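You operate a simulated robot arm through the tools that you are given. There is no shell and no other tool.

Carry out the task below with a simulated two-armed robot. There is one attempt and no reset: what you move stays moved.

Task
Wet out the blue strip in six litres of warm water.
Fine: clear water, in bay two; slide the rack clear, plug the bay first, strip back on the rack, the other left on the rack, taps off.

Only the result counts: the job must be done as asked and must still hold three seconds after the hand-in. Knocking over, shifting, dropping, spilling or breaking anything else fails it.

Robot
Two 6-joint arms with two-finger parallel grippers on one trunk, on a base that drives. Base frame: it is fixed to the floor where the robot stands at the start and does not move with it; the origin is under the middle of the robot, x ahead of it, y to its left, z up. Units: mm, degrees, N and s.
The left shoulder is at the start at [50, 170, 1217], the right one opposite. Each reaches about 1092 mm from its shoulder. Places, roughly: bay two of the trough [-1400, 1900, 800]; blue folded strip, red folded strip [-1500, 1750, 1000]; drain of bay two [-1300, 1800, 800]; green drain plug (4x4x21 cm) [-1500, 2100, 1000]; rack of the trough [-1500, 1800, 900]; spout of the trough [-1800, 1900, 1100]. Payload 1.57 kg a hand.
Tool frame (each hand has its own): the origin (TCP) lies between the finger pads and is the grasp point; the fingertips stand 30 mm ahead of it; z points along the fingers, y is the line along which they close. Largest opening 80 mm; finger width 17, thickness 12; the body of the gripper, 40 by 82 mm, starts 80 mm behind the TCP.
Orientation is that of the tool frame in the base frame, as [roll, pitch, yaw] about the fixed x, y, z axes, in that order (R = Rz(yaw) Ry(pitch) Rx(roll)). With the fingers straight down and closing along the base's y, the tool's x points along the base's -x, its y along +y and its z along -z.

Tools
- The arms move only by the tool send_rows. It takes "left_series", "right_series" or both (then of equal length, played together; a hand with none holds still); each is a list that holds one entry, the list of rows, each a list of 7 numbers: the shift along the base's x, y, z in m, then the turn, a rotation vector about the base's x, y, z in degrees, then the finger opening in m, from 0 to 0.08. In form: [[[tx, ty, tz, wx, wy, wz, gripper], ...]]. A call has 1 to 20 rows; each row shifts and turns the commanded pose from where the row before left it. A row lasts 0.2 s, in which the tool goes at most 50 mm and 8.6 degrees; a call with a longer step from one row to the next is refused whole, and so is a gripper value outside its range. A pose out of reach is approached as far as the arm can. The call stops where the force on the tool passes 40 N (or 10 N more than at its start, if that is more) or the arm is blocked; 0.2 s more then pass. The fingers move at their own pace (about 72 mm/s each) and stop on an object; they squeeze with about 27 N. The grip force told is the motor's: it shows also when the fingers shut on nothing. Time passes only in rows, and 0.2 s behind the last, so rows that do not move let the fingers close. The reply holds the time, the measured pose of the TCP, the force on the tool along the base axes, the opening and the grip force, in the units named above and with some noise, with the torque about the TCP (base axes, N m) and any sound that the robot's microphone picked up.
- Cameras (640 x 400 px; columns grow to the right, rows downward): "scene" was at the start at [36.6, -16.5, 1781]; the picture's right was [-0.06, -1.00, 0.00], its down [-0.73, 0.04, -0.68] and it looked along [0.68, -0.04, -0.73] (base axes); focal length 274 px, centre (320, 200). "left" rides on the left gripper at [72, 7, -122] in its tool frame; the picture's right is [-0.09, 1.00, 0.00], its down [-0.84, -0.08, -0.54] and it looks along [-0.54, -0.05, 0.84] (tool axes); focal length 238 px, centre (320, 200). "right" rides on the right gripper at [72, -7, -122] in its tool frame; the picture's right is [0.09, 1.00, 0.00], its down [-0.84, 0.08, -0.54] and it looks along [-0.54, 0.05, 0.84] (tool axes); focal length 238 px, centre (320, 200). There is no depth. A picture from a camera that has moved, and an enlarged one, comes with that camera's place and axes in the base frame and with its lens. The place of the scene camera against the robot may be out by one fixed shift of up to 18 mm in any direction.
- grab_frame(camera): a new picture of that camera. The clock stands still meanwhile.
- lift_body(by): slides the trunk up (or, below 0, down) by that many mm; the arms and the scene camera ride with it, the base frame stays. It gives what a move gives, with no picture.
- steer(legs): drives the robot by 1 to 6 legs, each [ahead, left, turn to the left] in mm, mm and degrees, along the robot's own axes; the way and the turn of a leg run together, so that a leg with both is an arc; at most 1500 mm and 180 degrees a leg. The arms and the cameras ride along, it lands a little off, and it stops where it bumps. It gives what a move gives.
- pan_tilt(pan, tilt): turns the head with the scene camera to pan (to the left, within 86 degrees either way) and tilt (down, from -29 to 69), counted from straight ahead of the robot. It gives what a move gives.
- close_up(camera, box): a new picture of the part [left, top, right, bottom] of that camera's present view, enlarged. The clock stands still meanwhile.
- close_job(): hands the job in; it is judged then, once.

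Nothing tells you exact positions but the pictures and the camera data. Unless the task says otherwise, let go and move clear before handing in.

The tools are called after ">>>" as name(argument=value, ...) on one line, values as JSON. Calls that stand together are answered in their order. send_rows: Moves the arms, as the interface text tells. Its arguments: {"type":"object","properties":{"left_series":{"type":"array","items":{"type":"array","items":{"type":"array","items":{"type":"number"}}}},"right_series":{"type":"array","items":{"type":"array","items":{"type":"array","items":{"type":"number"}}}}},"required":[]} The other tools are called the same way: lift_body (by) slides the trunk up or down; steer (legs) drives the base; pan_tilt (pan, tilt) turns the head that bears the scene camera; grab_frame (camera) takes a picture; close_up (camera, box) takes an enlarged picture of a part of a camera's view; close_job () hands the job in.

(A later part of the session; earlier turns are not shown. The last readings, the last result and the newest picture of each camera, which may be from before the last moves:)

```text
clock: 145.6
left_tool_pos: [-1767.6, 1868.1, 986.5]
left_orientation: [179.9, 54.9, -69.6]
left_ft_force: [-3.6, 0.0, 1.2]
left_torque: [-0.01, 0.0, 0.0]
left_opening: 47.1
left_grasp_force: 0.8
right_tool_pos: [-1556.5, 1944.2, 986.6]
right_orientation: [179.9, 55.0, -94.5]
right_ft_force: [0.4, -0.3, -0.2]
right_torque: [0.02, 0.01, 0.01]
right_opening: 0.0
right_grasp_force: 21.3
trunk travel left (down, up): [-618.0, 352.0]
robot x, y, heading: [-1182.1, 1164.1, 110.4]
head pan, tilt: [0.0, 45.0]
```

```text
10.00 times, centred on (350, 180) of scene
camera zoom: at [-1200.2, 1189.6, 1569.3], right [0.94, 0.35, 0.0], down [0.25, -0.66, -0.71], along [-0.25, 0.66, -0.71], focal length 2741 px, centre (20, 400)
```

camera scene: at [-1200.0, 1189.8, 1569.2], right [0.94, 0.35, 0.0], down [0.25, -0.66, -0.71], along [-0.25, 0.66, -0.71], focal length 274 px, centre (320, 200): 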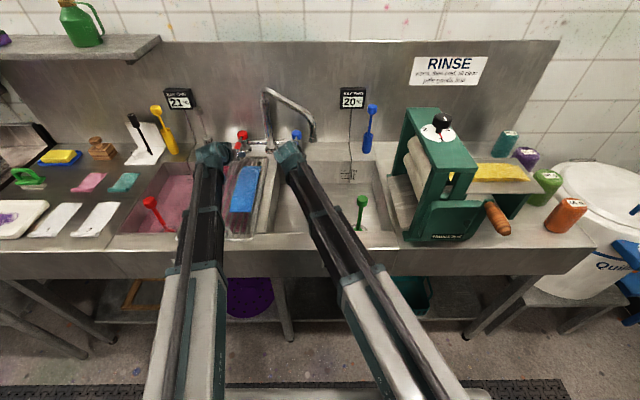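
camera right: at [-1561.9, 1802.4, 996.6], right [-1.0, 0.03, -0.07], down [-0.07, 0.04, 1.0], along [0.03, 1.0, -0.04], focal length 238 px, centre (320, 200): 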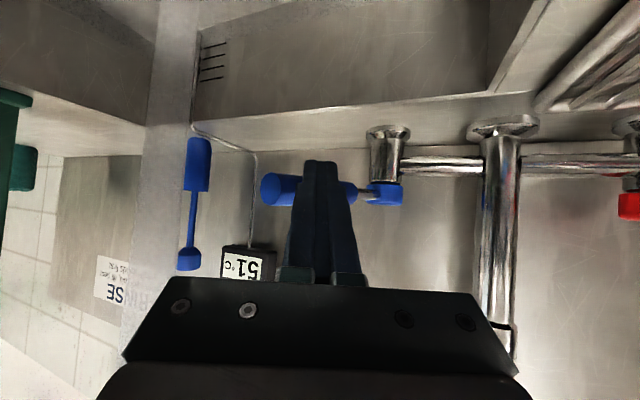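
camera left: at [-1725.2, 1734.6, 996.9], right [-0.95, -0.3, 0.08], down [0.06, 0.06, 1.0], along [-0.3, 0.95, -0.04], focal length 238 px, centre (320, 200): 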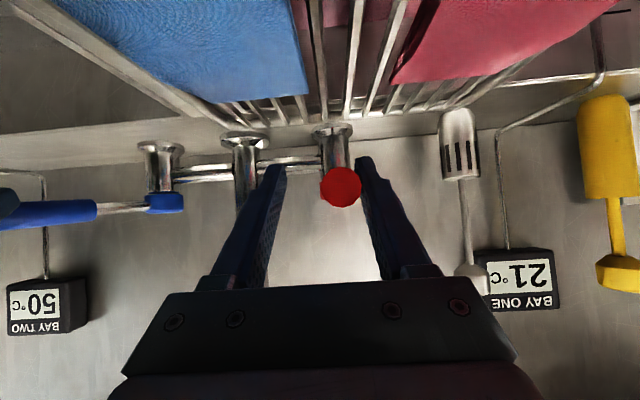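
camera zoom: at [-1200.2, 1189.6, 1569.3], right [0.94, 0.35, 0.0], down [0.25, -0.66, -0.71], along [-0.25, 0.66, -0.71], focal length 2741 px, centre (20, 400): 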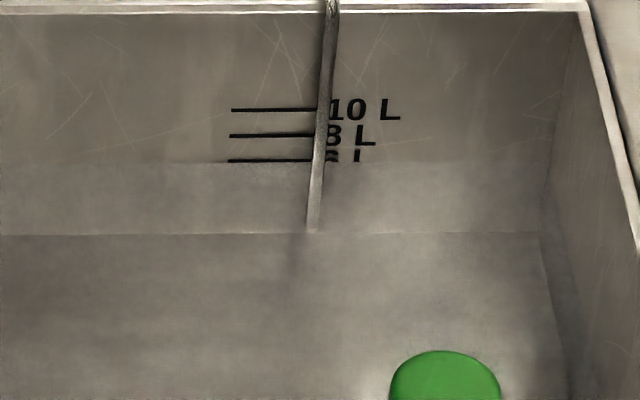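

Level is at about 6 L and 49 °C. I let cold water run on to bring it to warm (about 38 °C), meanwhile withdrawing the left hand from the red lever.

>>> send_rows(left_series=[[[-0.0047, -0.0018, 0, 0, 0, 0, 0.05], [0.0071, -0.0187, 0, 0, 0, 0, 0.05], [0.0071, -0.0187, 0, 0, 0, 0, 0.05], [0.0071, -0.0187, 0, 0, 0, 0, 0.05], [0, 0, 0, 0, 0, 0, 0.05], [0, 0, 0, 0, 0, 0, 0.05], [0, 0, 0, 0, 0, 0, 0.05], [0, 0, 0, 0, 0, 0, 0.05], [0, 0, 0, 0, 0, 0, 0.05], [0, 0, 0, 0, 0, 0, 0.05], [0, 0, 0, 0, 0, 0, 0.05], [0, 0, 0, 0, 0, 0, 0.05], [0, 0, 0, 0, 0, 0, 0.05], [0, 0, 0, 0, 0, 0, 0.05], [0, 0, 0, 0, 0, 0, 0.05], [0, 0, 0, 0, 0, 0, 0.05], [0, 0, 0, 0, 0, 0, 0.05], [0, 0, 0, 0, 0, 0, 0.05], [0, 0, 0, 0, 0, 0, 0.05], [0, 0, 0, 0, 0, 0, 0.05]]])

>>> close_up(camera="scene", box=[220, 80, 400, 200])

>>> close_up(camera="scene", box=[320, 160, 380, 200])

```text
clock: 149.8
left_tool_pos: [-1750.4, 1811.7, 986.2]
left_orientation: [179.9, 55.1, -69.6]
left_ft_force: [0.2, 0.0, 0.5]
left_torque: [0.0, 0.0, 0.03]
left_opening: 49.9
left_grasp_force: 0.0
right_tool_pos: [-1557.4, 1943.2, 986.1]
right_orientation: [179.9, 55.0, -94.5]
right_ft_force: [0.4, -0.2, 0.1]
right_torque: [0.02, -0.01, 0.03]
right_opening: 0.3
right_grasp_force: 21.1
trunk travel left (down, up): [-618.0, 352.0]
robot x, y, heading: [-1180.9, 1162.2, 110.4]
head pan, tilt: [0.0, 45.0]
```

```text
3.33 times, centred on (310, 140) of scene
camera zoom: at [-1199.9, 1189.7, 1569.3], right [0.94, 0.35, 0.0], down [0.25, -0.66, -0.71], along [-0.25, 0.66, -0.71], focal length 914 px, centre (353, 400)
```

zoom: 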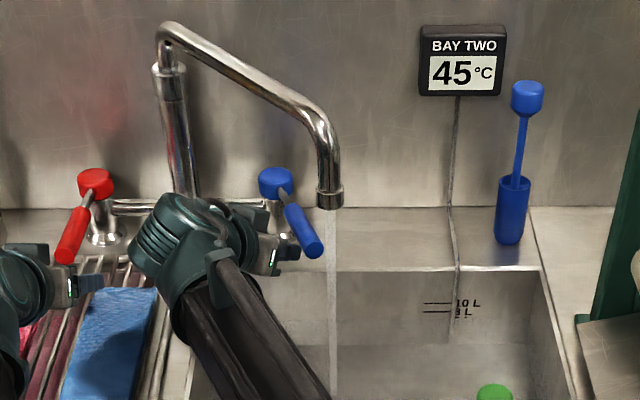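

```text
10.00 times, centred on (350, 180) of scene
camera zoom: at [-1199.9, 1189.7, 1569.3], right [0.94, 0.35, 0.0], down [0.25, -0.66, -0.71], along [-0.25, 0.66, -0.71], focal length 2741 px, centre (20, 400)
```

zoom: 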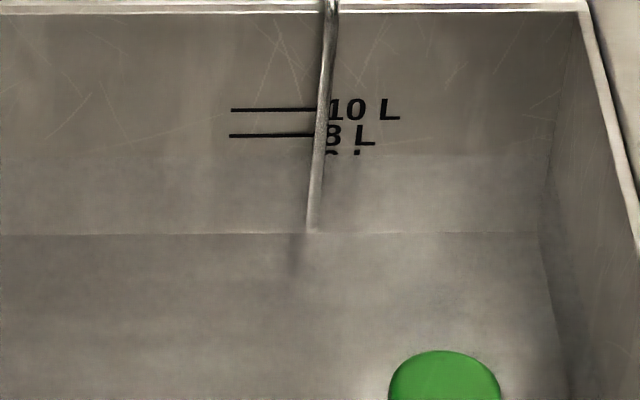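

>>> send_rows(left_series=[[[0, 0, 0, 0, 0, 0, 0.05], [0, 0, 0, 0, 0, 0, 0.05], [0, 0, 0, 0, 0, 0, 0.05], [0, 0, 0, 0, 0, 0, 0.05], [0, 0, 0, 0, 0, 0, 0.05], [0, 0, 0, 0, 0, 0, 0.05], [0, 0, 0, 0, 0, 0, 0.05], [0, 0, 0, 0, 0, 0, 0.05], [0, 0, 0, 0, 0, 0, 0.05], [0, 0, 0, 0, 0, 0, 0.05], [0, 0, 0, 0, 0, 0, 0.05], [0, 0, 0, 0, 0, 0, 0.05], [0, 0, 0, 0, 0, 0, 0.05], [0, 0, 0, 0, 0, 0, 0.05], [0, 0, 0, 0, 0, 0, 0.05], [0, 0, 0, 0, 0, 0, 0.05], [0, 0, 0, 0, 0, 0, 0.05], [0, 0, 0, 0, 0, 0, 0.05], [0, 0, 0, 0, 0, 0, 0.05], [0, 0, 0, 0, 0, 0, 0.05]]])

>>> close_up(camera="scene", box=[300, 80, 400, 200])

```text
clock: 154.0
left_tool_pos: [-1752.2, 1810.6, 986.3]
left_orientation: [179.8, 54.9, -69.6]
left_ft_force: [0.6, -0.4, -0.4]
left_torque: [-0.01, 0.0, -0.02]
left_opening: 50.1
left_grasp_force: 0.0
right_tool_pos: [-1558.0, 1943.1, 986.1]
right_orientation: [179.9, 55.0, -94.5]
right_ft_force: [-0.4, -0.2, -1.1]
right_torque: [-0.01, -0.01, 0.03]
right_opening: 0.3
right_grasp_force: 21.4
trunk travel left (down, up): [-618.0, 352.0]
robot x, y, heading: [-1184.5, 1161.8, 110.5]
head pan, tilt: [0.0, 45.0]
```

```text
3.33 times, centred on (350, 140) of scene
camera zoom: at [-1199.9, 1189.7, 1569.3], right [0.94, 0.35, 0.0], down [0.25, -0.66, -0.71], along [-0.25, 0.66, -0.71], focal length 914 px, centre (220, 400)
```

zoom: 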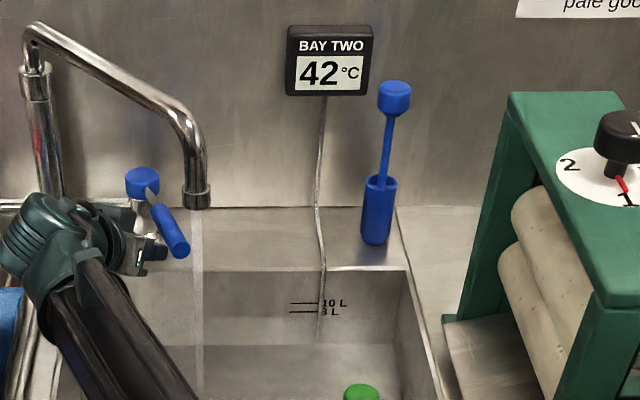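

42 °C now, falling about 0.9 °C per second. I open the right hand and bring it around the end of the blue lever, so that I can push it back left.

>>> send_rows(right_series=[[[0.0088, -0.0234, 0, 0, 0, 0, 0.0], [0.0088, -0.0234, 0, 0, 0, 0, 0.0], [0, 0, 0, 0, 0, 0, 0.075], [0.0, 0.0, 0, 0, 0, 0, 0.075], [0.0201, 0.0076, 0, 0, 0, 0, 0.075], [0.0201, 0.0076, 0, 0, 0, 0, 0.075], [0, 0, 0, 0, 0, 0, 0.075]]])

>>> grab_frame(camera="right")

>>> close_up(camera="scene", box=[240, 80, 400, 200])

```text
clock: 155.6
left_tool_pos: [-1750.3, 1810.7, 985.7]
left_orientation: [179.9, 54.9, -69.5]
left_ft_force: [-0.1, 0.5, -0.2]
left_torque: [0.0, -0.01, -0.05]
left_opening: 50.2
left_grasp_force: 0.0
right_tool_pos: [-1500.0, 1911.9, 985.0]
right_orientation: [179.9, 54.8, -94.4]
right_ft_force: [-0.8, 0.0, 0.1]
right_torque: [0.03, 0.04, 0.0]
right_opening: 75.4
right_grasp_force: 0.1
trunk travel left (down, up): [-618.0, 352.0]
robot x, y, heading: [-1180.8, 1162.2, 110.5]
head pan, tilt: [0.0, 45.0]
```

```text
taken
camera right: at [-1504.1, 1770.1, 996.6], right [-1.0, 0.02, -0.07], down [-0.07, 0.04, 1.0], along [0.03, 1.0, -0.04], focal length 238 px, centre (320, 200)
```

right: 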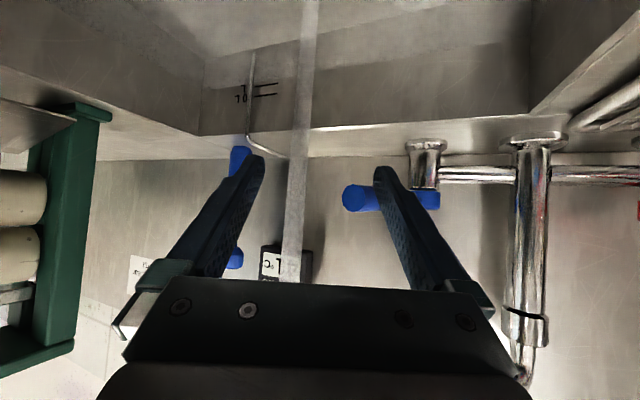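

```text
3.33 times, centred on (320, 140) of scene
camera zoom: at [-1199.9, 1189.7, 1569.3], right [0.94, 0.35, 0.0], down [0.25, -0.66, -0.71], along [-0.25, 0.66, -0.71], focal length 914 px, centre (320, 400)
```

zoom: 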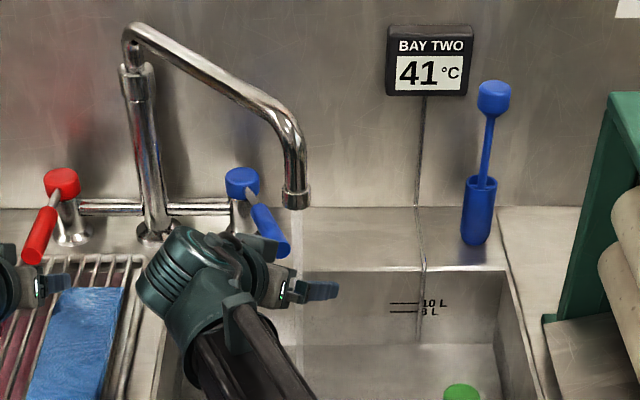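

The lever's end sits too near the left finger, so I shift the hand 25 mm left, move forward and then close a little so the right finger lies behind the lever.

>>> send_rows(right_series=[[[-0.0234, -0.0088, 0, 0, 0, 0, 0.075], [-0.0049, 0.0131, 0, 0, 0, 0, 0.075], [-0.0049, 0.0131, 0, 0, 0, 0, 0.075]]])

>>> grab_frame(camera="right")

```text
clock: 156.4
left_tool_pos: [-1750.7, 1811.4, 986.0]
left_orientation: [179.8, 55.1, -69.6]
left_ft_force: [1.2, 0.2, 0.7]
left_torque: [0.01, 0.0, 0.0]
left_opening: 50.1
left_grasp_force: 0.1
right_tool_pos: [-1534.0, 1927.9, 985.5]
right_orientation: [179.9, 54.9, -94.7]
right_ft_force: [-0.6, 0.3, 0.0]
right_torque: [-0.03, 0.0, 0.02]
right_opening: 75.1
right_grasp_force: 0.1
trunk travel left (down, up): [-618.0, 352.0]
robot x, y, heading: [-1183.2, 1163.5, 110.7]
head pan, tilt: [0.0, 45.0]
```

```text
taken
camera right: at [-1538.2, 1787.7, 996.6], right [-1.0, 0.02, -0.07], down [-0.07, 0.04, 1.0], along [0.03, 1.0, -0.04], focal length 238 px, centre (320, 200)
```

right: 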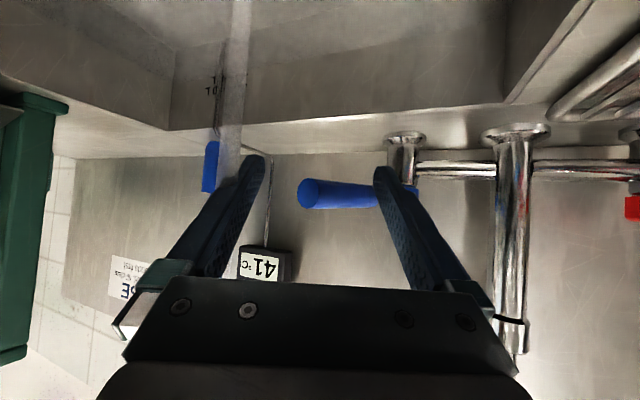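

The lever's end now lies between the fingers. I wait two more seconds for the temperature, then push the lever left to its stop.

>>> send_rows(right_series=[[[0, 0, 0, 0, 0, 0, 0.05], [0, 0, 0, 0, 0, 0, 0.05], [0, 0, 0, 0, 0, 0, 0.05], [0, 0, 0, 0, 0, 0, 0.05], [0, 0, 0, 0, 0, 0, 0.05], [0, 0, 0, 0, 0, 0, 0.05], [0, 0, 0, 0, 0, 0, 0.05], [0, 0, 0, 0, 0, 0, 0.05], [-0.0122, -0.0046, 0, 0, 0, 0, 0.05], [-0.0122, -0.0046, 0, 0, 0, 0, 0.05], [-0.0122, -0.0046, 0, 0, 0, 0, 0.05], [-0.0122, -0.0046, 0, 0, 0, 0, 0.05]]])

>>> grab_frame(camera="right")

>>> close_up(camera="scene", box=[240, 80, 400, 200])

```text
clock: 159.0
left_tool_pos: [-1751.4, 1811.5, 984.7]
left_orientation: [179.8, 55.0, -69.6]
left_ft_force: [-1.0, -0.7, 1.1]
left_torque: [0.0, 0.01, -0.02]
left_opening: 50.0
left_grasp_force: 0.0
right_tool_pos: [-1581.6, 1910.0, 986.3]
right_orientation: [179.9, 54.9, -94.5]
right_ft_force: [0.4, -0.3, 0.3]
right_torque: [0.02, -0.01, -0.01]
right_opening: 49.9
right_grasp_force: 0.1
trunk travel left (down, up): [-618.0, 352.0]
robot x, y, heading: [-1181.1, 1163.1, 110.3]
head pan, tilt: [0.0, 45.0]
```

```text
taken
camera right: at [-1586.4, 1768.9, 996.6], right [-1.0, 0.02, -0.07], down [-0.07, 0.04, 1.0], along [0.03, 1.0, -0.04], focal length 238 px, centre (320, 200)
```

right: 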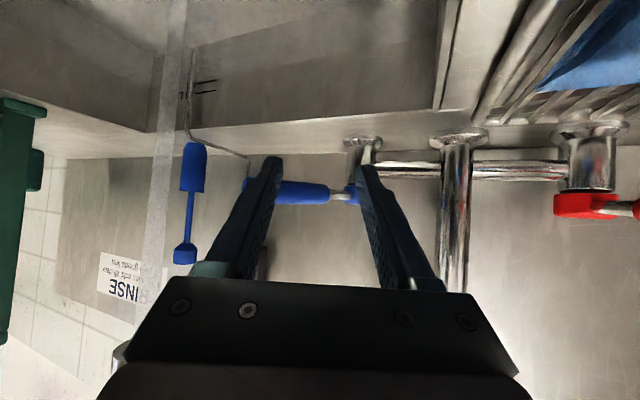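

```text
3.33 times, centred on (320, 140) of scene
camera zoom: at [-1200.0, 1189.7, 1569.2], right [0.94, 0.35, 0.0], down [0.25, -0.66, -0.71], along [-0.25, 0.66, -0.71], focal length 914 px, centre (320, 400)
```

zoom: 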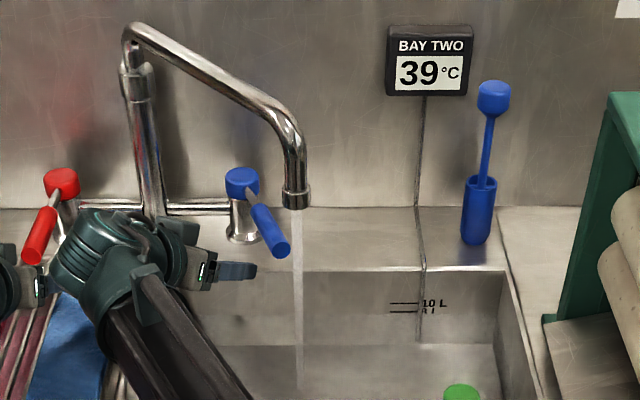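

The fingers passed below and short of the lever; it is still open. I go back right, further forward so the lever is at pad height, and push left again.

>>> send_rows(right_series=[[[0.0253, 0.0095, 0, 0, 0, 0, 0.075], [0.0253, 0.0095, 0, 0, 0, 0, 0.075], [-0.0058, 0.0154, 0, 0, 0, 0, 0.075], [-0.0058, 0.0154, 0, 0, 0, 0, 0.075], [-0.0116, -0.0044, 0, 0, 0, 0, 0.075], [-0.0116, -0.0044, 0, 0, 0, 0, 0.075], [-0.0116, -0.0044, 0, 0, 0, 0, 0.075], [-0.0116, -0.0044, 0, 0, 0, 0, 0.075]]])

>>> grab_frame(camera="right")

>>> close_up(camera="scene", box=[240, 80, 400, 200])

```text
clock: 160.8
left_tool_pos: [-1751.4, 1811.1, 986.7]
left_orientation: [179.8, 55.0, -69.6]
left_ft_force: [0.4, 0.7, 0.2]
left_torque: [-0.01, -0.02, 0.01]
left_opening: 50.1
left_grasp_force: 0.0
right_tool_pos: [-1591.0, 1943.6, 986.2]
right_orientation: [179.9, 55.1, -94.5]
right_ft_force: [0.3, -1.0, -0.2]
right_torque: [0.02, 0.01, -0.02]
right_opening: 75.4
right_grasp_force: 0.3
trunk travel left (down, up): [-618.0, 352.0]
robot x, y, heading: [-1179.9, 1164.0, 110.6]
head pan, tilt: [0.0, 45.0]
```

```text
taken
camera right: at [-1594.2, 1801.7, 996.6], right [-1.0, 0.02, -0.07], down [-0.07, 0.04, 1.0], along [0.03, 1.0, -0.04], focal length 238 px, centre (320, 200)
```

right: 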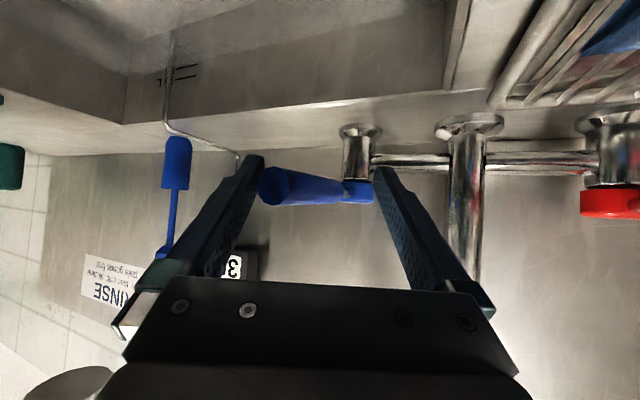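

```text
3.33 times, centred on (320, 140) of scene
camera zoom: at [-1200.0, 1189.7, 1569.2], right [0.94, 0.35, 0.0], down [0.25, -0.66, -0.71], along [-0.25, 0.66, -0.71], focal length 914 px, centre (320, 400)
```

zoom: 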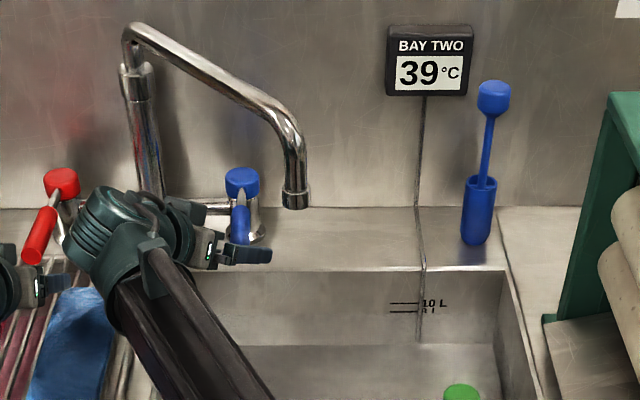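

The lever followed and the stream has stopped, at 39 °C. I push the lever gently on to its stop to make sure.

>>> send_rows(right_series=[[[-0.0056, -0.0021, 0, 0, 0, 0, 0.075], [-0.0038, -0.0014, 0, 0, 0, 0, 0.075]]])

>>> grab_frame(camera="right")

>>> close_up(camera="scene", box=[320, 160, 380, 200])

```text
clock: 161.4
left_tool_pos: [-1751.5, 1812.6, 986.0]
left_orientation: [179.7, 55.0, -69.7]
left_ft_force: [-0.1, -0.3, -0.2]
left_torque: [-0.03, 0.0, -0.03]
left_opening: 50.0
left_grasp_force: 0.0
right_tool_pos: [-1596.6, 1938.9, 985.6]
right_orientation: [180.0, 54.9, -94.7]
right_ft_force: [5.9, 1.3, -0.8]
right_torque: [0.03, 0.0, 0.1]
right_opening: 79.2
right_grasp_force: 2.8
trunk travel left (down, up): [-618.0, 352.0]
robot x, y, heading: [-1183.8, 1162.6, 110.4]
head pan, tilt: [0.0, 45.0]
```

```text
taken
camera right: at [-1602.0, 1798.7, 996.7], right [-1.0, 0.03, -0.08], down [-0.07, 0.04, 1.0], along [0.03, 1.0, -0.04], focal length 238 px, centre (320, 200)
```

right: 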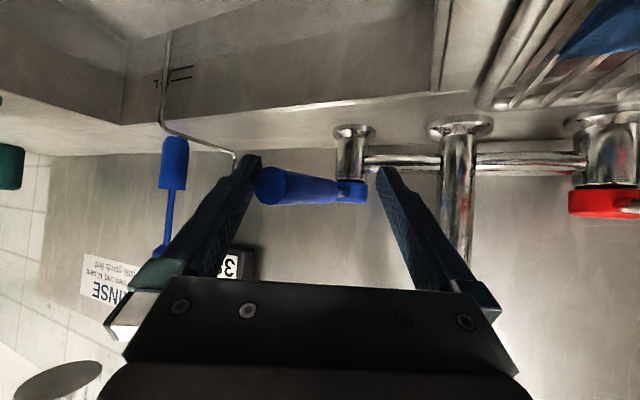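

```text
10.00 times, centred on (350, 180) of scene
camera zoom: at [-1199.4, 1190.0, 1569.2], right [0.94, 0.35, 0.0], down [0.25, -0.66, -0.71], along [-0.25, 0.66, -0.71], focal length 2741 px, centre (20, 400)
```

zoom: 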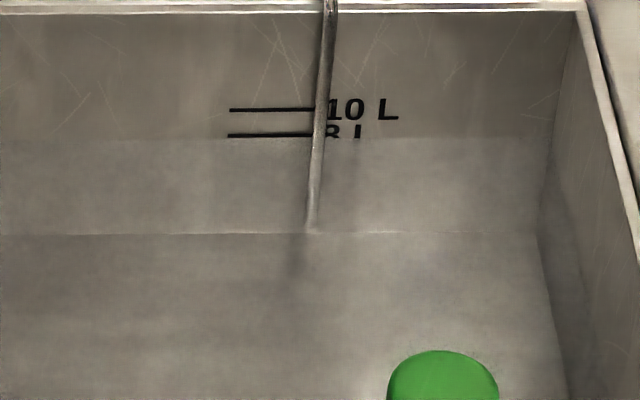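

Both taps are shut; about 7.8 L at 39 °C stand in the bay, so roughly 1.8 L must go out through the drain. I withdraw the right hand, level the left, and raise the trunk to go to the plug.

>>> send_rows(right_series=[[[0.0056, 0.0021, 0, 0, 0, 0, 0.078], [0.0097, -0.0257, 0, 0, 0, 0, 0.08], [0.0097, -0.0257, 0, 0, 0, 0, 0.08], [0.0097, -0.0257, 0, 0, 0, 0, 0.08], [0.0097, -0.0257, 0, 0, 0, 0, 0.08]]], left_series=[[[0, 0, 0, 0, 0, 0, 0.05], [0.0037, -0.0097, 0.024, 7.02, 2.64, 0, 0.05], [0.0048, -0.0128, 0.0257, 7.02, 2.64, 0, 0.05], [0.006, -0.016, 0.027, 7.02, 2.64, 0, 0.05], [0.0073, -0.0194, 0.0278, 7.02, 2.64, 0, 0.05]]])

>>> lift_body(by=115)

>>> grab_frame(camera="scene")

```text
clock: 162.6
left_tool_pos: [-1728.0, 1752.5, 1092.8]
left_orientation: [178.1, 84.8, -71.2]
left_ft_force: [0.4, -0.3, 0.1]
left_torque: [0.0, 0.01, 0.03]
left_opening: 50.1
left_grasp_force: 0.0
right_tool_pos: [-1553.6, 1837.6, 985.2]
right_orientation: [179.9, 55.0, -94.6]
right_ft_force: [0.5, -0.2, 0.4]
right_torque: [0.0, -0.03, -0.01]
right_opening: 80.0
right_grasp_force: 0.0
trunk travel left (down, up): [-618.0, 352.0]
robot x, y, heading: [-1181.6, 1161.3, 110.5]
head pan, tilt: [0.0, 45.0]
```

```text
clock: 164.1
left_tool_pos: [-1728.6, 1754.3, 1206.9]
left_orientation: [178.5, 84.9, -70.9]
left_ft_force: [0.2, 0.0, 0.2]
left_torque: [0.03, -0.03, 0.03]
left_opening: 50.1
left_grasp_force: 0.0
right_tool_pos: [-1554.0, 1839.5, 1101.8]
right_orientation: [179.9, 54.9, -94.6]
right_ft_force: [-0.6, -0.1, 0.7]
right_torque: [0.04, 0.01, 0.01]
right_opening: 80.0
right_grasp_force: 0.1
trunk travel left (down, up): [-733.0, 237.0]
robot x, y, heading: [-1181.1, 1164.8, 110.5]
head pan, tilt: [0.0, 45.0]
```

```text
taken
camera scene: at [-1200.1, 1189.8, 1684.2], right [0.94, 0.35, 0.0], down [0.25, -0.66, -0.71], along [-0.25, 0.66, -0.71], focal length 274 px, centre (320, 200)
```

scene: 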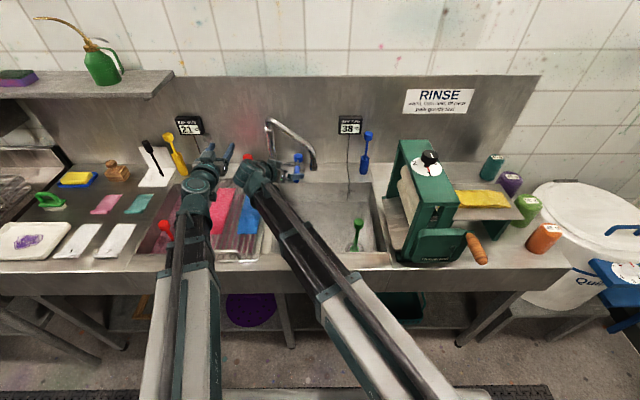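

No stream any more; the display shows 38 °C. I bring the right hand above the plug in the same pose as when I set it.

>>> send_rows(right_series=[[[0.0316, 0.0042, 0, 0, 0, 8.37, 0.08], [0.0316, 0.0042, 0, 0, 0, 8.37, 0.08], [0.0316, 0.0042, 0, 0, 0, 8.37, 0.08], [0.0316, 0.0042, 0, 0, 0, 0, 0.08], [0.0316, 0.0042, 0, 0, 0, 0, 0.08], [0.0316, 0.0042, 0, 0, 0, 0, 0.08], [0.0316, 0.0042, 0, 0, 0, 0, 0.08], [0.0316, 0.0042, 0, 0, 0, 0, 0.08], [0.0058, -0.0155, -0.0207, -6.69, -2.52, 0, 0.08], [0.0068, -0.0181, -0.0189, -6.69, -2.52, 0, 0.08]]])

>>> grab_frame(camera="right")

>>> close_up(camera="scene", box=[300, 100, 400, 260])

```text
clock: 166.3
left_tool_pos: [-1729.1, 1753.1, 1208.3]
left_orientation: [178.6, 84.8, -70.9]
left_ft_force: [0.0, -0.3, -0.2]
left_torque: [0.01, 0.0, -0.02]
left_opening: 50.1
left_grasp_force: 0.1
right_tool_pos: [-1289.9, 1838.2, 1062.2]
right_orientation: [179.9, 40.7, -69.5]
right_ft_force: [0.1, -0.3, -0.6]
right_torque: [0.03, -0.02, 0.01]
right_opening: 80.3
right_grasp_force: 0.2
trunk travel left (down, up): [-733.0, 237.0]
robot x, y, heading: [-1184.6, 1160.3, 110.5]
head pan, tilt: [0.0, 45.0]
```

```text
taken
camera right: at [-1236.0, 1715.7, 1105.7], right [-0.91, -0.42, -0.06], down [-0.17, 0.24, 0.96], along [-0.38, 0.88, -0.29], focal length 238 px, centre (320, 200)
```

right: 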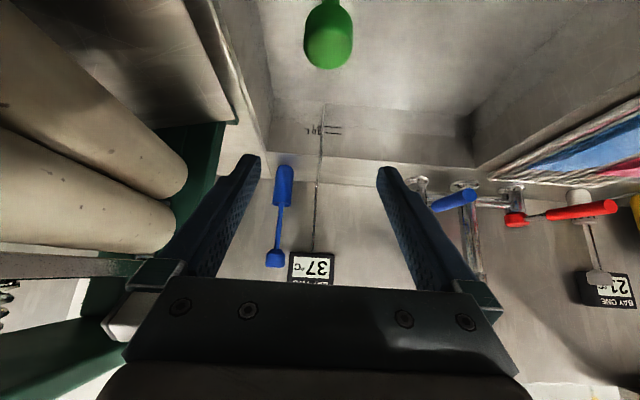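

```text
2.50 times, centred on (350, 180) of scene
camera zoom: at [-1199.9, 1189.7, 1684.3], right [0.94, 0.35, 0.0], down [0.25, -0.66, -0.71], along [-0.25, 0.66, -0.71], focal length 685 px, centre (245, 250)
```

zoom: 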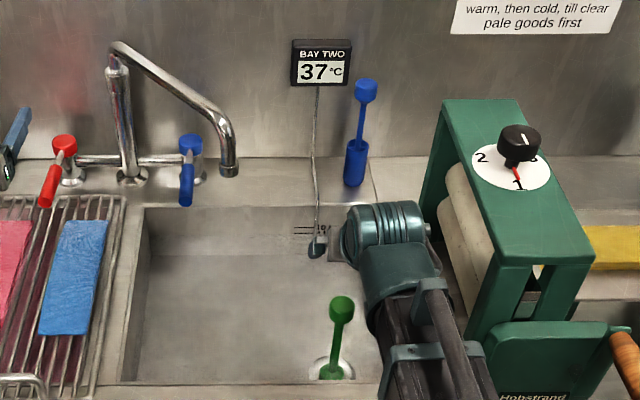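

37 °C now – the reading is still creeping down, probably sensor lag. I lower over the plug, grip its stem and check.

>>> send_rows(right_series=[[[0.0014, 0.0005, 0, 0, 0, 0, 0.08]]])

>>> lift_body(by=-166)

>>> send_rows(right_series=[[[0, 0, 0, 0, 0, 0, 0.0], [0, 0, 0, 0, 0, 0, 0.0], [0, 0, 0, 0, 0, 0, 0.0], [0, 0, 0, 0, 0, 0, 0.0]]])

>>> grab_frame(camera="right")

>>> close_up(camera="scene", box=[280, 60, 400, 240])

```text
clock: 166.7
left_tool_pos: [-1729.4, 1755.2, 1208.0]
left_orientation: [178.4, 84.9, -71.0]
left_ft_force: [0.6, 0.5, 0.2]
left_torque: [0.02, 0.0, -0.01]
left_opening: 50.1
left_grasp_force: 0.0
right_tool_pos: [-1288.3, 1838.9, 1061.7]
right_orientation: [179.9, 40.7, -69.4]
right_ft_force: [0.4, -0.4, 0.9]
right_torque: [0.01, 0.0, -0.01]
right_opening: 79.9
right_grasp_force: 0.1
trunk travel left (down, up): [-733.0, 237.0]
robot x, y, heading: [-1182.0, 1163.0, 110.9]
head pan, tilt: [0.0, 45.0]
```

```text
clock: 168.6
left_tool_pos: [-1728.4, 1754.1, 1041.5]
left_orientation: [178.5, 84.8, -71.1]
left_ft_force: [-0.2, -1.1, 0.0]
left_torque: [0.0, 0.0, 0.0]
left_opening: 50.2
left_grasp_force: 0.0
right_tool_pos: [-1288.0, 1838.2, 893.8]
right_orientation: [179.8, 40.7, -69.4]
right_ft_force: [0.1, 0.1, -0.2]
right_torque: [-0.02, -0.02, 0.0]
right_opening: 80.1
right_grasp_force: 0.1
trunk travel left (down, up): [-567.0, 403.0]
robot x, y, heading: [-1180.1, 1165.8, 110.5]
head pan, tilt: [0.0, 45.0]
```

```text
clock: 169.6
left_tool_pos: [-1728.8, 1753.3, 1042.1]
left_orientation: [178.5, 84.8, -70.9]
left_ft_force: [-0.9, -0.1, -0.1]
left_torque: [0.0, -0.01, 0.0]
left_opening: 50.1
left_grasp_force: 0.1
right_tool_pos: [-1287.4, 1838.8, 894.5]
right_orientation: [179.9, 40.7, -69.5]
right_ft_force: [0.0, 0.6, 0.6]
right_torque: [0.01, 0.05, -0.01]
right_opening: 13.6
right_grasp_force: 27.3
trunk travel left (down, up): [-567.0, 403.0]
robot x, y, heading: [-1182.5, 1161.2, 110.6]
head pan, tilt: [0.0, 45.0]
```

```text
taken
camera right: at [-1234.8, 1716.2, 939.7], right [-0.91, -0.42, -0.06], down [-0.17, 0.24, 0.96], along [-0.38, 0.88, -0.28], focal length 238 px, centre (320, 200)
```

right: 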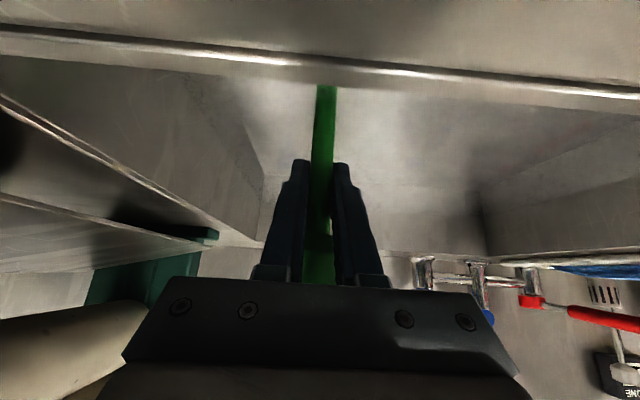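

```text
2.22 times, centred on (340, 150) of scene
camera zoom: at [-1199.9, 1189.7, 1518.3], right [0.94, 0.35, 0.0], down [0.25, -0.66, -0.71], along [-0.25, 0.66, -0.71], focal length 609 px, centre (276, 311)
```

zoom: 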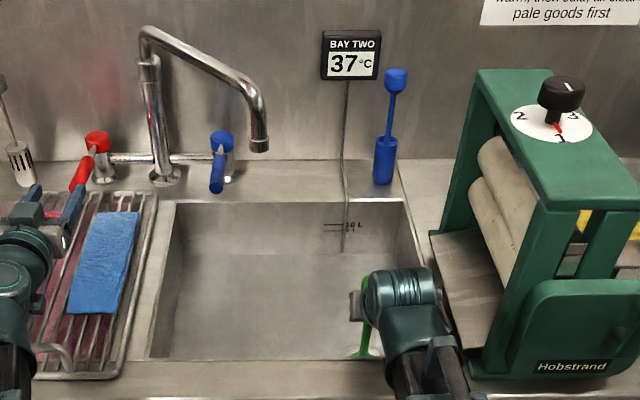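

Still 37 °C, so it is steady. The plug is gripped; I raise it a little to start draining.

>>> lift_body(by=20)

>>> close_up(camera="scene", box=[320, 145, 380, 185])

```text
clock: 170.2
left_tool_pos: [-1729.3, 1754.5, 1061.4]
left_orientation: [178.5, 84.8, -71.0]
left_ft_force: [0.0, 0.1, 0.2]
left_torque: [0.01, 0.03, 0.02]
left_opening: 50.1
left_grasp_force: 0.1
right_tool_pos: [-1288.2, 1839.8, 915.2]
right_orientation: [180.0, 40.7, -69.3]
right_ft_force: [-1.1, -0.3, -1.0]
right_torque: [-0.01, 0.01, -0.02]
right_opening: 13.3
right_grasp_force: 26.7
trunk travel left (down, up): [-587.0, 383.0]
robot x, y, heading: [-1182.1, 1164.2, 110.6]
head pan, tilt: [0.0, 45.0]
```

```text
10.00 times, centred on (350, 165) of scene
camera zoom: at [-1200.0, 1189.9, 1538.3], right [0.94, 0.35, 0.0], down [0.25, -0.66, -0.71], along [-0.25, 0.66, -0.71], focal length 2741 px, centre (20, 550)
```

zoom: 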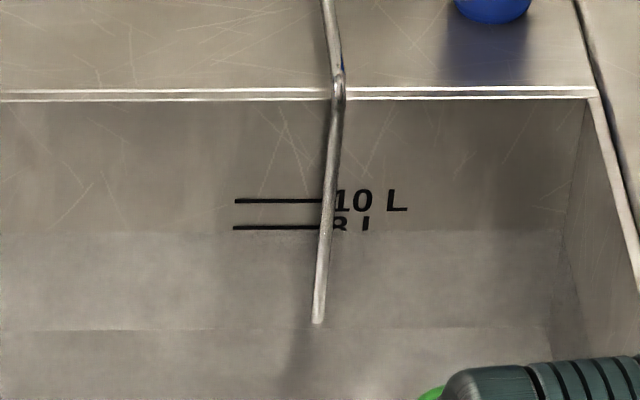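

>>> send_rows(right_series=[[[0, 0, 0, 0, 0, 0, 0.0], [0, 0, 0, 0, 0, 0, 0.0], [0, 0, 0, 0, 0, 0, 0.0], [0, 0, 0, 0, 0, 0, 0.0], [0, 0, 0, 0, 0, 0, 0.0]]])

>>> close_up(camera="scene", box=[320, 145, 380, 185])

```text
clock: 171.4
left_tool_pos: [-1728.6, 1754.8, 1060.1]
left_orientation: [178.5, 84.8, -71.0]
left_ft_force: [-0.3, 0.5, -0.5]
left_torque: [0.02, 0.02, 0.04]
left_opening: 50.1
left_grasp_force: 0.0
right_tool_pos: [-1287.9, 1839.3, 914.6]
right_orientation: [179.8, 40.7, -69.3]
right_ft_force: [0.8, 0.2, -1.0]
right_torque: [0.01, -0.03, -0.02]
right_opening: 13.2
right_grasp_force: 27.2
trunk travel left (down, up): [-587.0, 383.0]
robot x, y, heading: [-1181.5, 1163.6, 110.5]
head pan, tilt: [0.0, 45.0]
```

```text
10.00 times, centred on (350, 165) of scene
camera zoom: at [-1199.9, 1189.8, 1538.3], right [0.94, 0.35, 0.0], down [0.25, -0.66, -0.71], along [-0.25, 0.66, -0.71], focal length 2741 px, centre (20, 550)
```

zoom: 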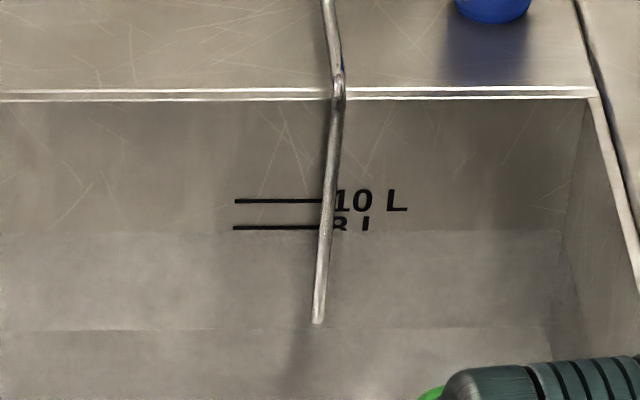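

>>> lift_body(by=10)

>>> send_rows(right_series=[[[0, 0, 0, 0, 0, 0, 0.0], [0, 0, 0, 0, 0, 0, 0.0], [0, 0, 0, 0, 0, 0, 0.0]]])

>>> close_up(camera="scene", box=[320, 145, 380, 185])

```text
clock: 172.0
left_tool_pos: [-1727.8, 1753.0, 1072.2]
left_orientation: [178.5, 84.8, -70.9]
left_ft_force: [0.0, 0.2, 0.9]
left_torque: [-0.02, 0.0, -0.01]
left_opening: 49.9
left_grasp_force: 0.1
right_tool_pos: [-1288.2, 1838.2, 924.6]
right_orientation: [180.0, 40.6, -69.4]
right_ft_force: [0.3, -0.1, -0.8]
right_torque: [0.01, 0.01, 0.01]
right_opening: 13.2
right_grasp_force: 27.0
trunk travel left (down, up): [-597.0, 373.0]
robot x, y, heading: [-1183.8, 1160.5, 110.7]
head pan, tilt: [0.0, 45.0]
```

```text
clock: 172.8
left_tool_pos: [-1728.7, 1754.8, 1070.5]
left_orientation: [178.5, 84.8, -71.0]
left_ft_force: [-0.9, -0.2, 0.0]
left_torque: [0.02, -0.01, 0.0]
left_opening: 49.9
left_grasp_force: 0.0
right_tool_pos: [-1288.0, 1838.4, 924.9]
right_orientation: [179.8, 40.6, -69.4]
right_ft_force: [-0.2, 0.1, -1.4]
right_torque: [0.01, 0.01, 0.01]
right_opening: 13.2
right_grasp_force: 27.4
trunk travel left (down, up): [-597.0, 373.0]
robot x, y, heading: [-1184.7, 1163.1, 110.5]
head pan, tilt: [0.0, 45.0]
```

```text
10.00 times, centred on (350, 165) of scene
camera zoom: at [-1199.9, 1189.8, 1548.2], right [0.94, 0.35, 0.0], down [0.25, -0.66, -0.71], along [-0.25, 0.66, -0.71], focal length 2741 px, centre (20, 550)
```

zoom: 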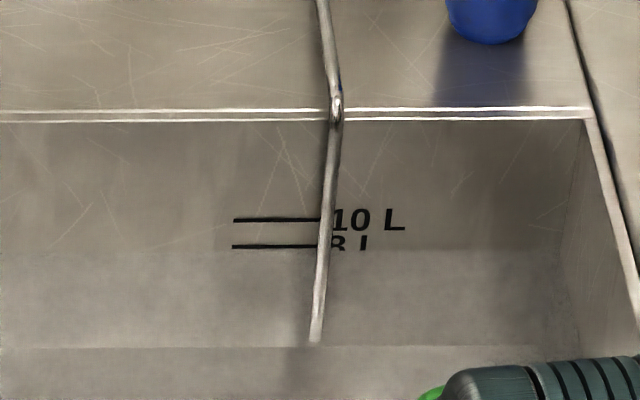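

>>> lift_body(by=10)

>>> close_up(camera="scene", box=[320, 150, 380, 190])

```text
clock: 173.4
left_tool_pos: [-1729.8, 1753.6, 1080.4]
left_orientation: [178.5, 84.8, -71.0]
left_ft_force: [-0.3, 0.0, 0.5]
left_torque: [0.02, 0.03, -0.01]
left_opening: 50.0
left_grasp_force: 0.1
right_tool_pos: [-1288.4, 1838.8, 935.1]
right_orientation: [179.9, 40.7, -69.4]
right_ft_force: [0.6, -0.6, -1.1]
right_torque: [0.02, -0.02, 0.02]
right_opening: 13.3
right_grasp_force: 26.6
trunk travel left (down, up): [-607.0, 363.0]
robot x, y, heading: [-1181.6, 1160.7, 110.7]
head pan, tilt: [0.0, 45.0]
```

```text
10.00 times, centred on (350, 170) of scene
camera zoom: at [-1200.0, 1189.9, 1558.3], right [0.94, 0.35, 0.0], down [0.25, -0.66, -0.71], along [-0.25, 0.66, -0.71], focal length 2741 px, centre (20, 500)
```

zoom: 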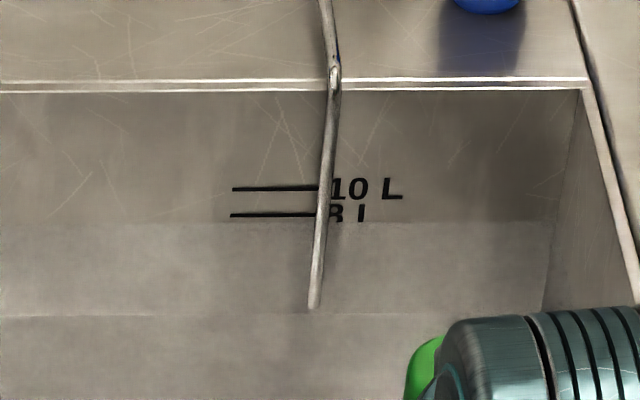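

It is draining now. I wait and watch the level.

>>> send_rows(right_series=[[[0, 0, 0, 0, 0, 0, 0.0], [0, 0, 0, 0, 0, 0, 0.0], [0, 0, 0, 0, 0, 0, 0.0], [0, 0, 0, 0, 0, 0, 0.0]]])

>>> close_up(camera="scene", box=[320, 150, 380, 190])

```text
clock: 174.4
left_tool_pos: [-1728.9, 1753.4, 1081.1]
left_orientation: [178.5, 84.9, -71.0]
left_ft_force: [0.4, 0.2, 0.5]
left_torque: [-0.03, 0.04, -0.01]
left_opening: 49.9
left_grasp_force: 0.1
right_tool_pos: [-1288.0, 1839.5, 934.0]
right_orientation: [180.0, 40.6, -69.5]
right_ft_force: [0.1, -0.2, -0.8]
right_torque: [0.0, 0.02, -0.01]
right_opening: 13.4
right_grasp_force: 26.6
trunk travel left (down, up): [-607.0, 363.0]
robot x, y, heading: [-1184.9, 1164.3, 110.6]
head pan, tilt: [0.0, 45.0]
```

```text
10.00 times, centred on (350, 170) of scene
camera zoom: at [-1199.9, 1189.8, 1558.2], right [0.94, 0.35, 0.0], down [0.25, -0.66, -0.71], along [-0.25, 0.66, -0.71], focal length 2741 px, centre (20, 500)
```

zoom: 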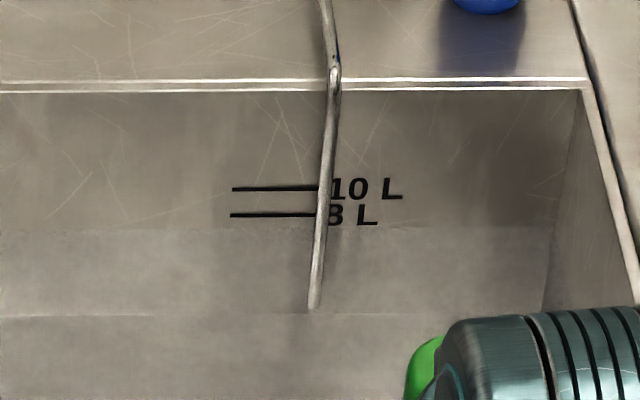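

>>> send_rows(right_series=[[[0, 0, 0, 0, 0, 0, 0.0], [0, 0, 0, 0, 0, 0, 0.0], [0, 0, 0, 0, 0, 0, 0.0], [0, 0, 0, 0, 0, 0, 0.0]]])

>>> close_up(camera="scene", box=[320, 150, 380, 190])

```text
clock: 175.4
left_tool_pos: [-1729.1, 1753.7, 1081.5]
left_orientation: [178.5, 84.8, -71.0]
left_ft_force: [-0.4, 0.1, 0.2]
left_torque: [-0.01, -0.02, 0.02]
left_opening: 50.0
left_grasp_force: 0.0
right_tool_pos: [-1287.9, 1838.3, 934.1]
right_orientation: [179.9, 40.7, -69.4]
right_ft_force: [-0.5, -0.5, -1.1]
right_torque: [0.02, 0.02, 0.02]
right_opening: 13.5
right_grasp_force: 27.1
trunk travel left (down, up): [-607.0, 363.0]
robot x, y, heading: [-1181.0, 1160.7, 110.5]
head pan, tilt: [0.0, 45.0]
```

```text
10.00 times, centred on (350, 170) of scene
camera zoom: at [-1199.9, 1189.8, 1558.3], right [0.94, 0.35, 0.0], down [0.25, -0.66, -0.71], along [-0.25, 0.66, -0.71], focal length 2741 px, centre (20, 500)
```

zoom: 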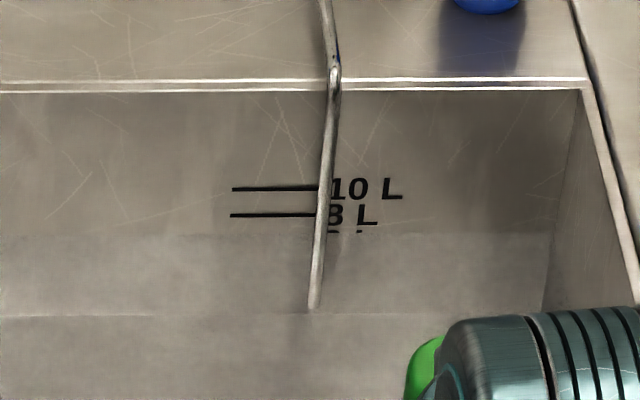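

>>> send_rows(right_series=[[[0, 0, 0, 0, 0, 0, 0.0]]])

>>> lift_body(by=-36)

>>> close_up(camera="scene", box=[320, 140, 380, 180])

```text
clock: 175.8
left_tool_pos: [-1729.2, 1753.1, 1082.6]
left_orientation: [178.5, 84.8, -71.1]
left_ft_force: [-0.4, -0.2, 0.0]
left_torque: [0.0, -0.02, 0.02]
left_opening: 50.0
left_grasp_force: 0.0
right_tool_pos: [-1288.3, 1839.8, 934.4]
right_orientation: [179.8, 40.7, -69.3]
right_ft_force: [0.3, 0.1, -1.2]
right_torque: [0.02, -0.02, -0.01]
right_opening: 13.3
right_grasp_force: 27.3
trunk travel left (down, up): [-607.0, 363.0]
robot x, y, heading: [-1178.7, 1160.8, 110.4]
head pan, tilt: [0.0, 45.0]
```

```text
clock: 176.6
left_tool_pos: [-1727.9, 1753.3, 1045.2]
left_orientation: [178.5, 84.8, -71.1]
left_ft_force: [0.9, 0.0, -0.2]
left_torque: [-0.01, 0.0, 0.03]
left_opening: 50.2
left_grasp_force: 0.1
right_tool_pos: [-1288.3, 1839.3, 898.4]
right_orientation: [179.9, 40.6, -69.4]
right_ft_force: [0.7, 0.5, -0.4]
right_torque: [0.02, -0.03, -0.02]
right_opening: 13.2
right_grasp_force: 27.1
trunk travel left (down, up): [-571.0, 399.0]
robot x, y, heading: [-1180.8, 1164.9, 110.5]
head pan, tilt: [0.0, 45.0]
```

```text
10.00 times, centred on (350, 160) of scene
camera zoom: at [-1199.8, 1189.6, 1522.2], right [0.94, 0.35, 0.0], down [0.25, -0.66, -0.71], along [-0.25, 0.66, -0.71], focal length 2741 px, centre (20, 600)
```

zoom: 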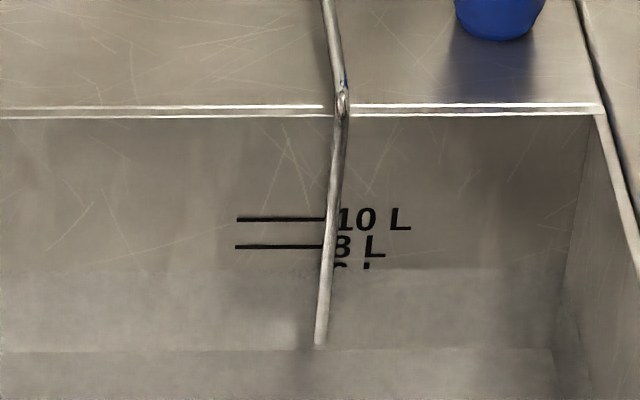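

>>> close_up(camera="scene", box=[338, 155, 368, 175])

>>> close_up(camera="scene", box=[325, 50, 375, 90])

```text
16.00 times, centred on (353, 165) of scene
camera zoom: at [-1199.8, 1189.6, 1522.2], right [0.94, 0.35, 0.0], down [0.25, -0.66, -0.71], along [-0.25, 0.66, -0.71], focal length 4386 px, centre (-208, 760)
```

zoom: 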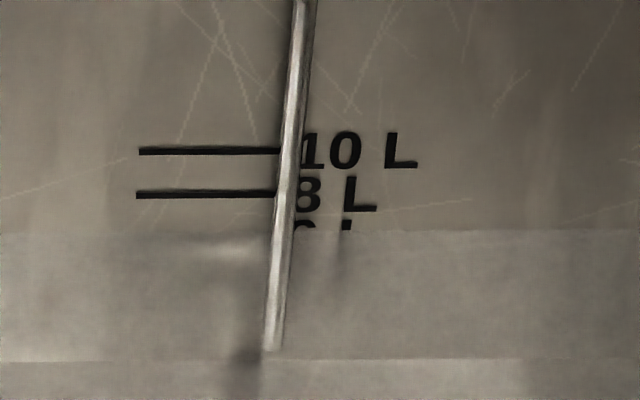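

```text
10.00 times, centred on (350, 70) of scene
camera zoom: at [-1199.8, 1189.6, 1522.2], right [0.94, 0.35, 0.0], down [0.25, -0.66, -0.71], along [-0.25, 0.66, -0.71], focal length 2741 px, centre (20, 1500)
```

zoom: 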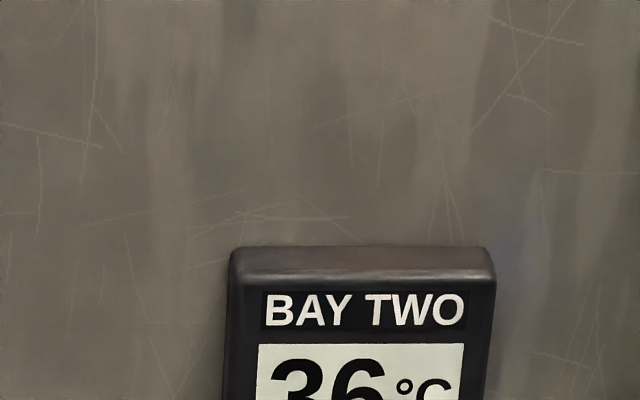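

The level is about 6.4 L at 36 °C. I will let it down to a little over 5 L and top up to 6 L with hot, which sets both level and warmth better; I lift the plug again.

>>> lift_body(by=36)

>>> send_rows(right_series=[[[0, 0, 0, 0, 0, 0, 0.0], [0, 0, 0, 0, 0, 0, 0.0], [0, 0, 0, 0, 0, 0, 0.0], [0, 0, 0, 0, 0, 0, 0.0], [0, 0, 0, 0, 0, 0, 0.0], [0, 0, 0, 0, 0, 0, 0.0]]])

>>> close_up(camera="scene", box=[338, 160, 368, 180])

```text
clock: 177.4
left_tool_pos: [-1728.8, 1753.5, 1080.9]
left_orientation: [178.5, 84.9, -70.9]
left_ft_force: [1.8, -0.4, -0.3]
left_torque: [0.04, 0.02, -0.01]
left_opening: 50.1
left_grasp_force: 0.1
right_tool_pos: [-1288.0, 1839.0, 934.0]
right_orientation: [179.8, 40.7, -69.3]
right_ft_force: [-0.5, 0.1, -0.1]
right_torque: [0.01, -0.01, -0.01]
right_opening: 13.2
right_grasp_force: 27.3
trunk travel left (down, up): [-607.0, 363.0]
robot x, y, heading: [-1181.6, 1161.5, 110.6]
head pan, tilt: [0.0, 45.0]
```

```text
clock: 178.8
left_tool_pos: [-1728.8, 1753.8, 1081.5]
left_orientation: [178.6, 84.8, -71.0]
left_ft_force: [0.1, 0.1, 0.4]
left_torque: [-0.02, 0.01, 0.0]
left_opening: 50.5
left_grasp_force: 0.0
right_tool_pos: [-1288.7, 1838.8, 933.6]
right_orientation: [179.9, 40.7, -69.4]
right_ft_force: [0.1, -0.6, -1.2]
right_torque: [0.02, -0.02, -0.01]
right_opening: 13.4
right_grasp_force: 27.2
trunk travel left (down, up): [-607.0, 363.0]
robot x, y, heading: [-1183.1, 1162.2, 110.4]
head pan, tilt: [0.0, 45.0]
```

```text
16.00 times, centred on (353, 170) of scene
camera zoom: at [-1199.9, 1189.8, 1558.2], right [0.94, 0.35, 0.0], down [0.25, -0.66, -0.71], along [-0.25, 0.66, -0.71], focal length 4386 px, centre (-208, 680)
```

zoom: 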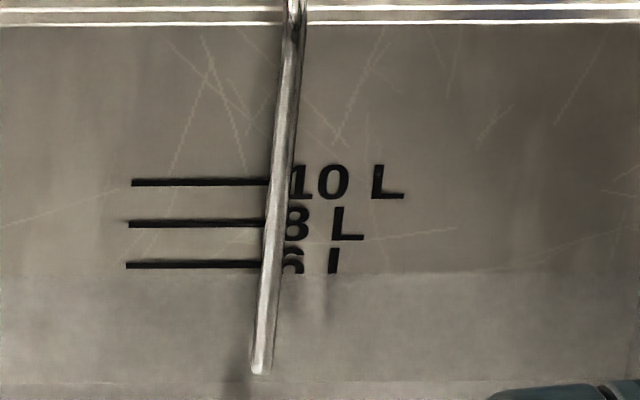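

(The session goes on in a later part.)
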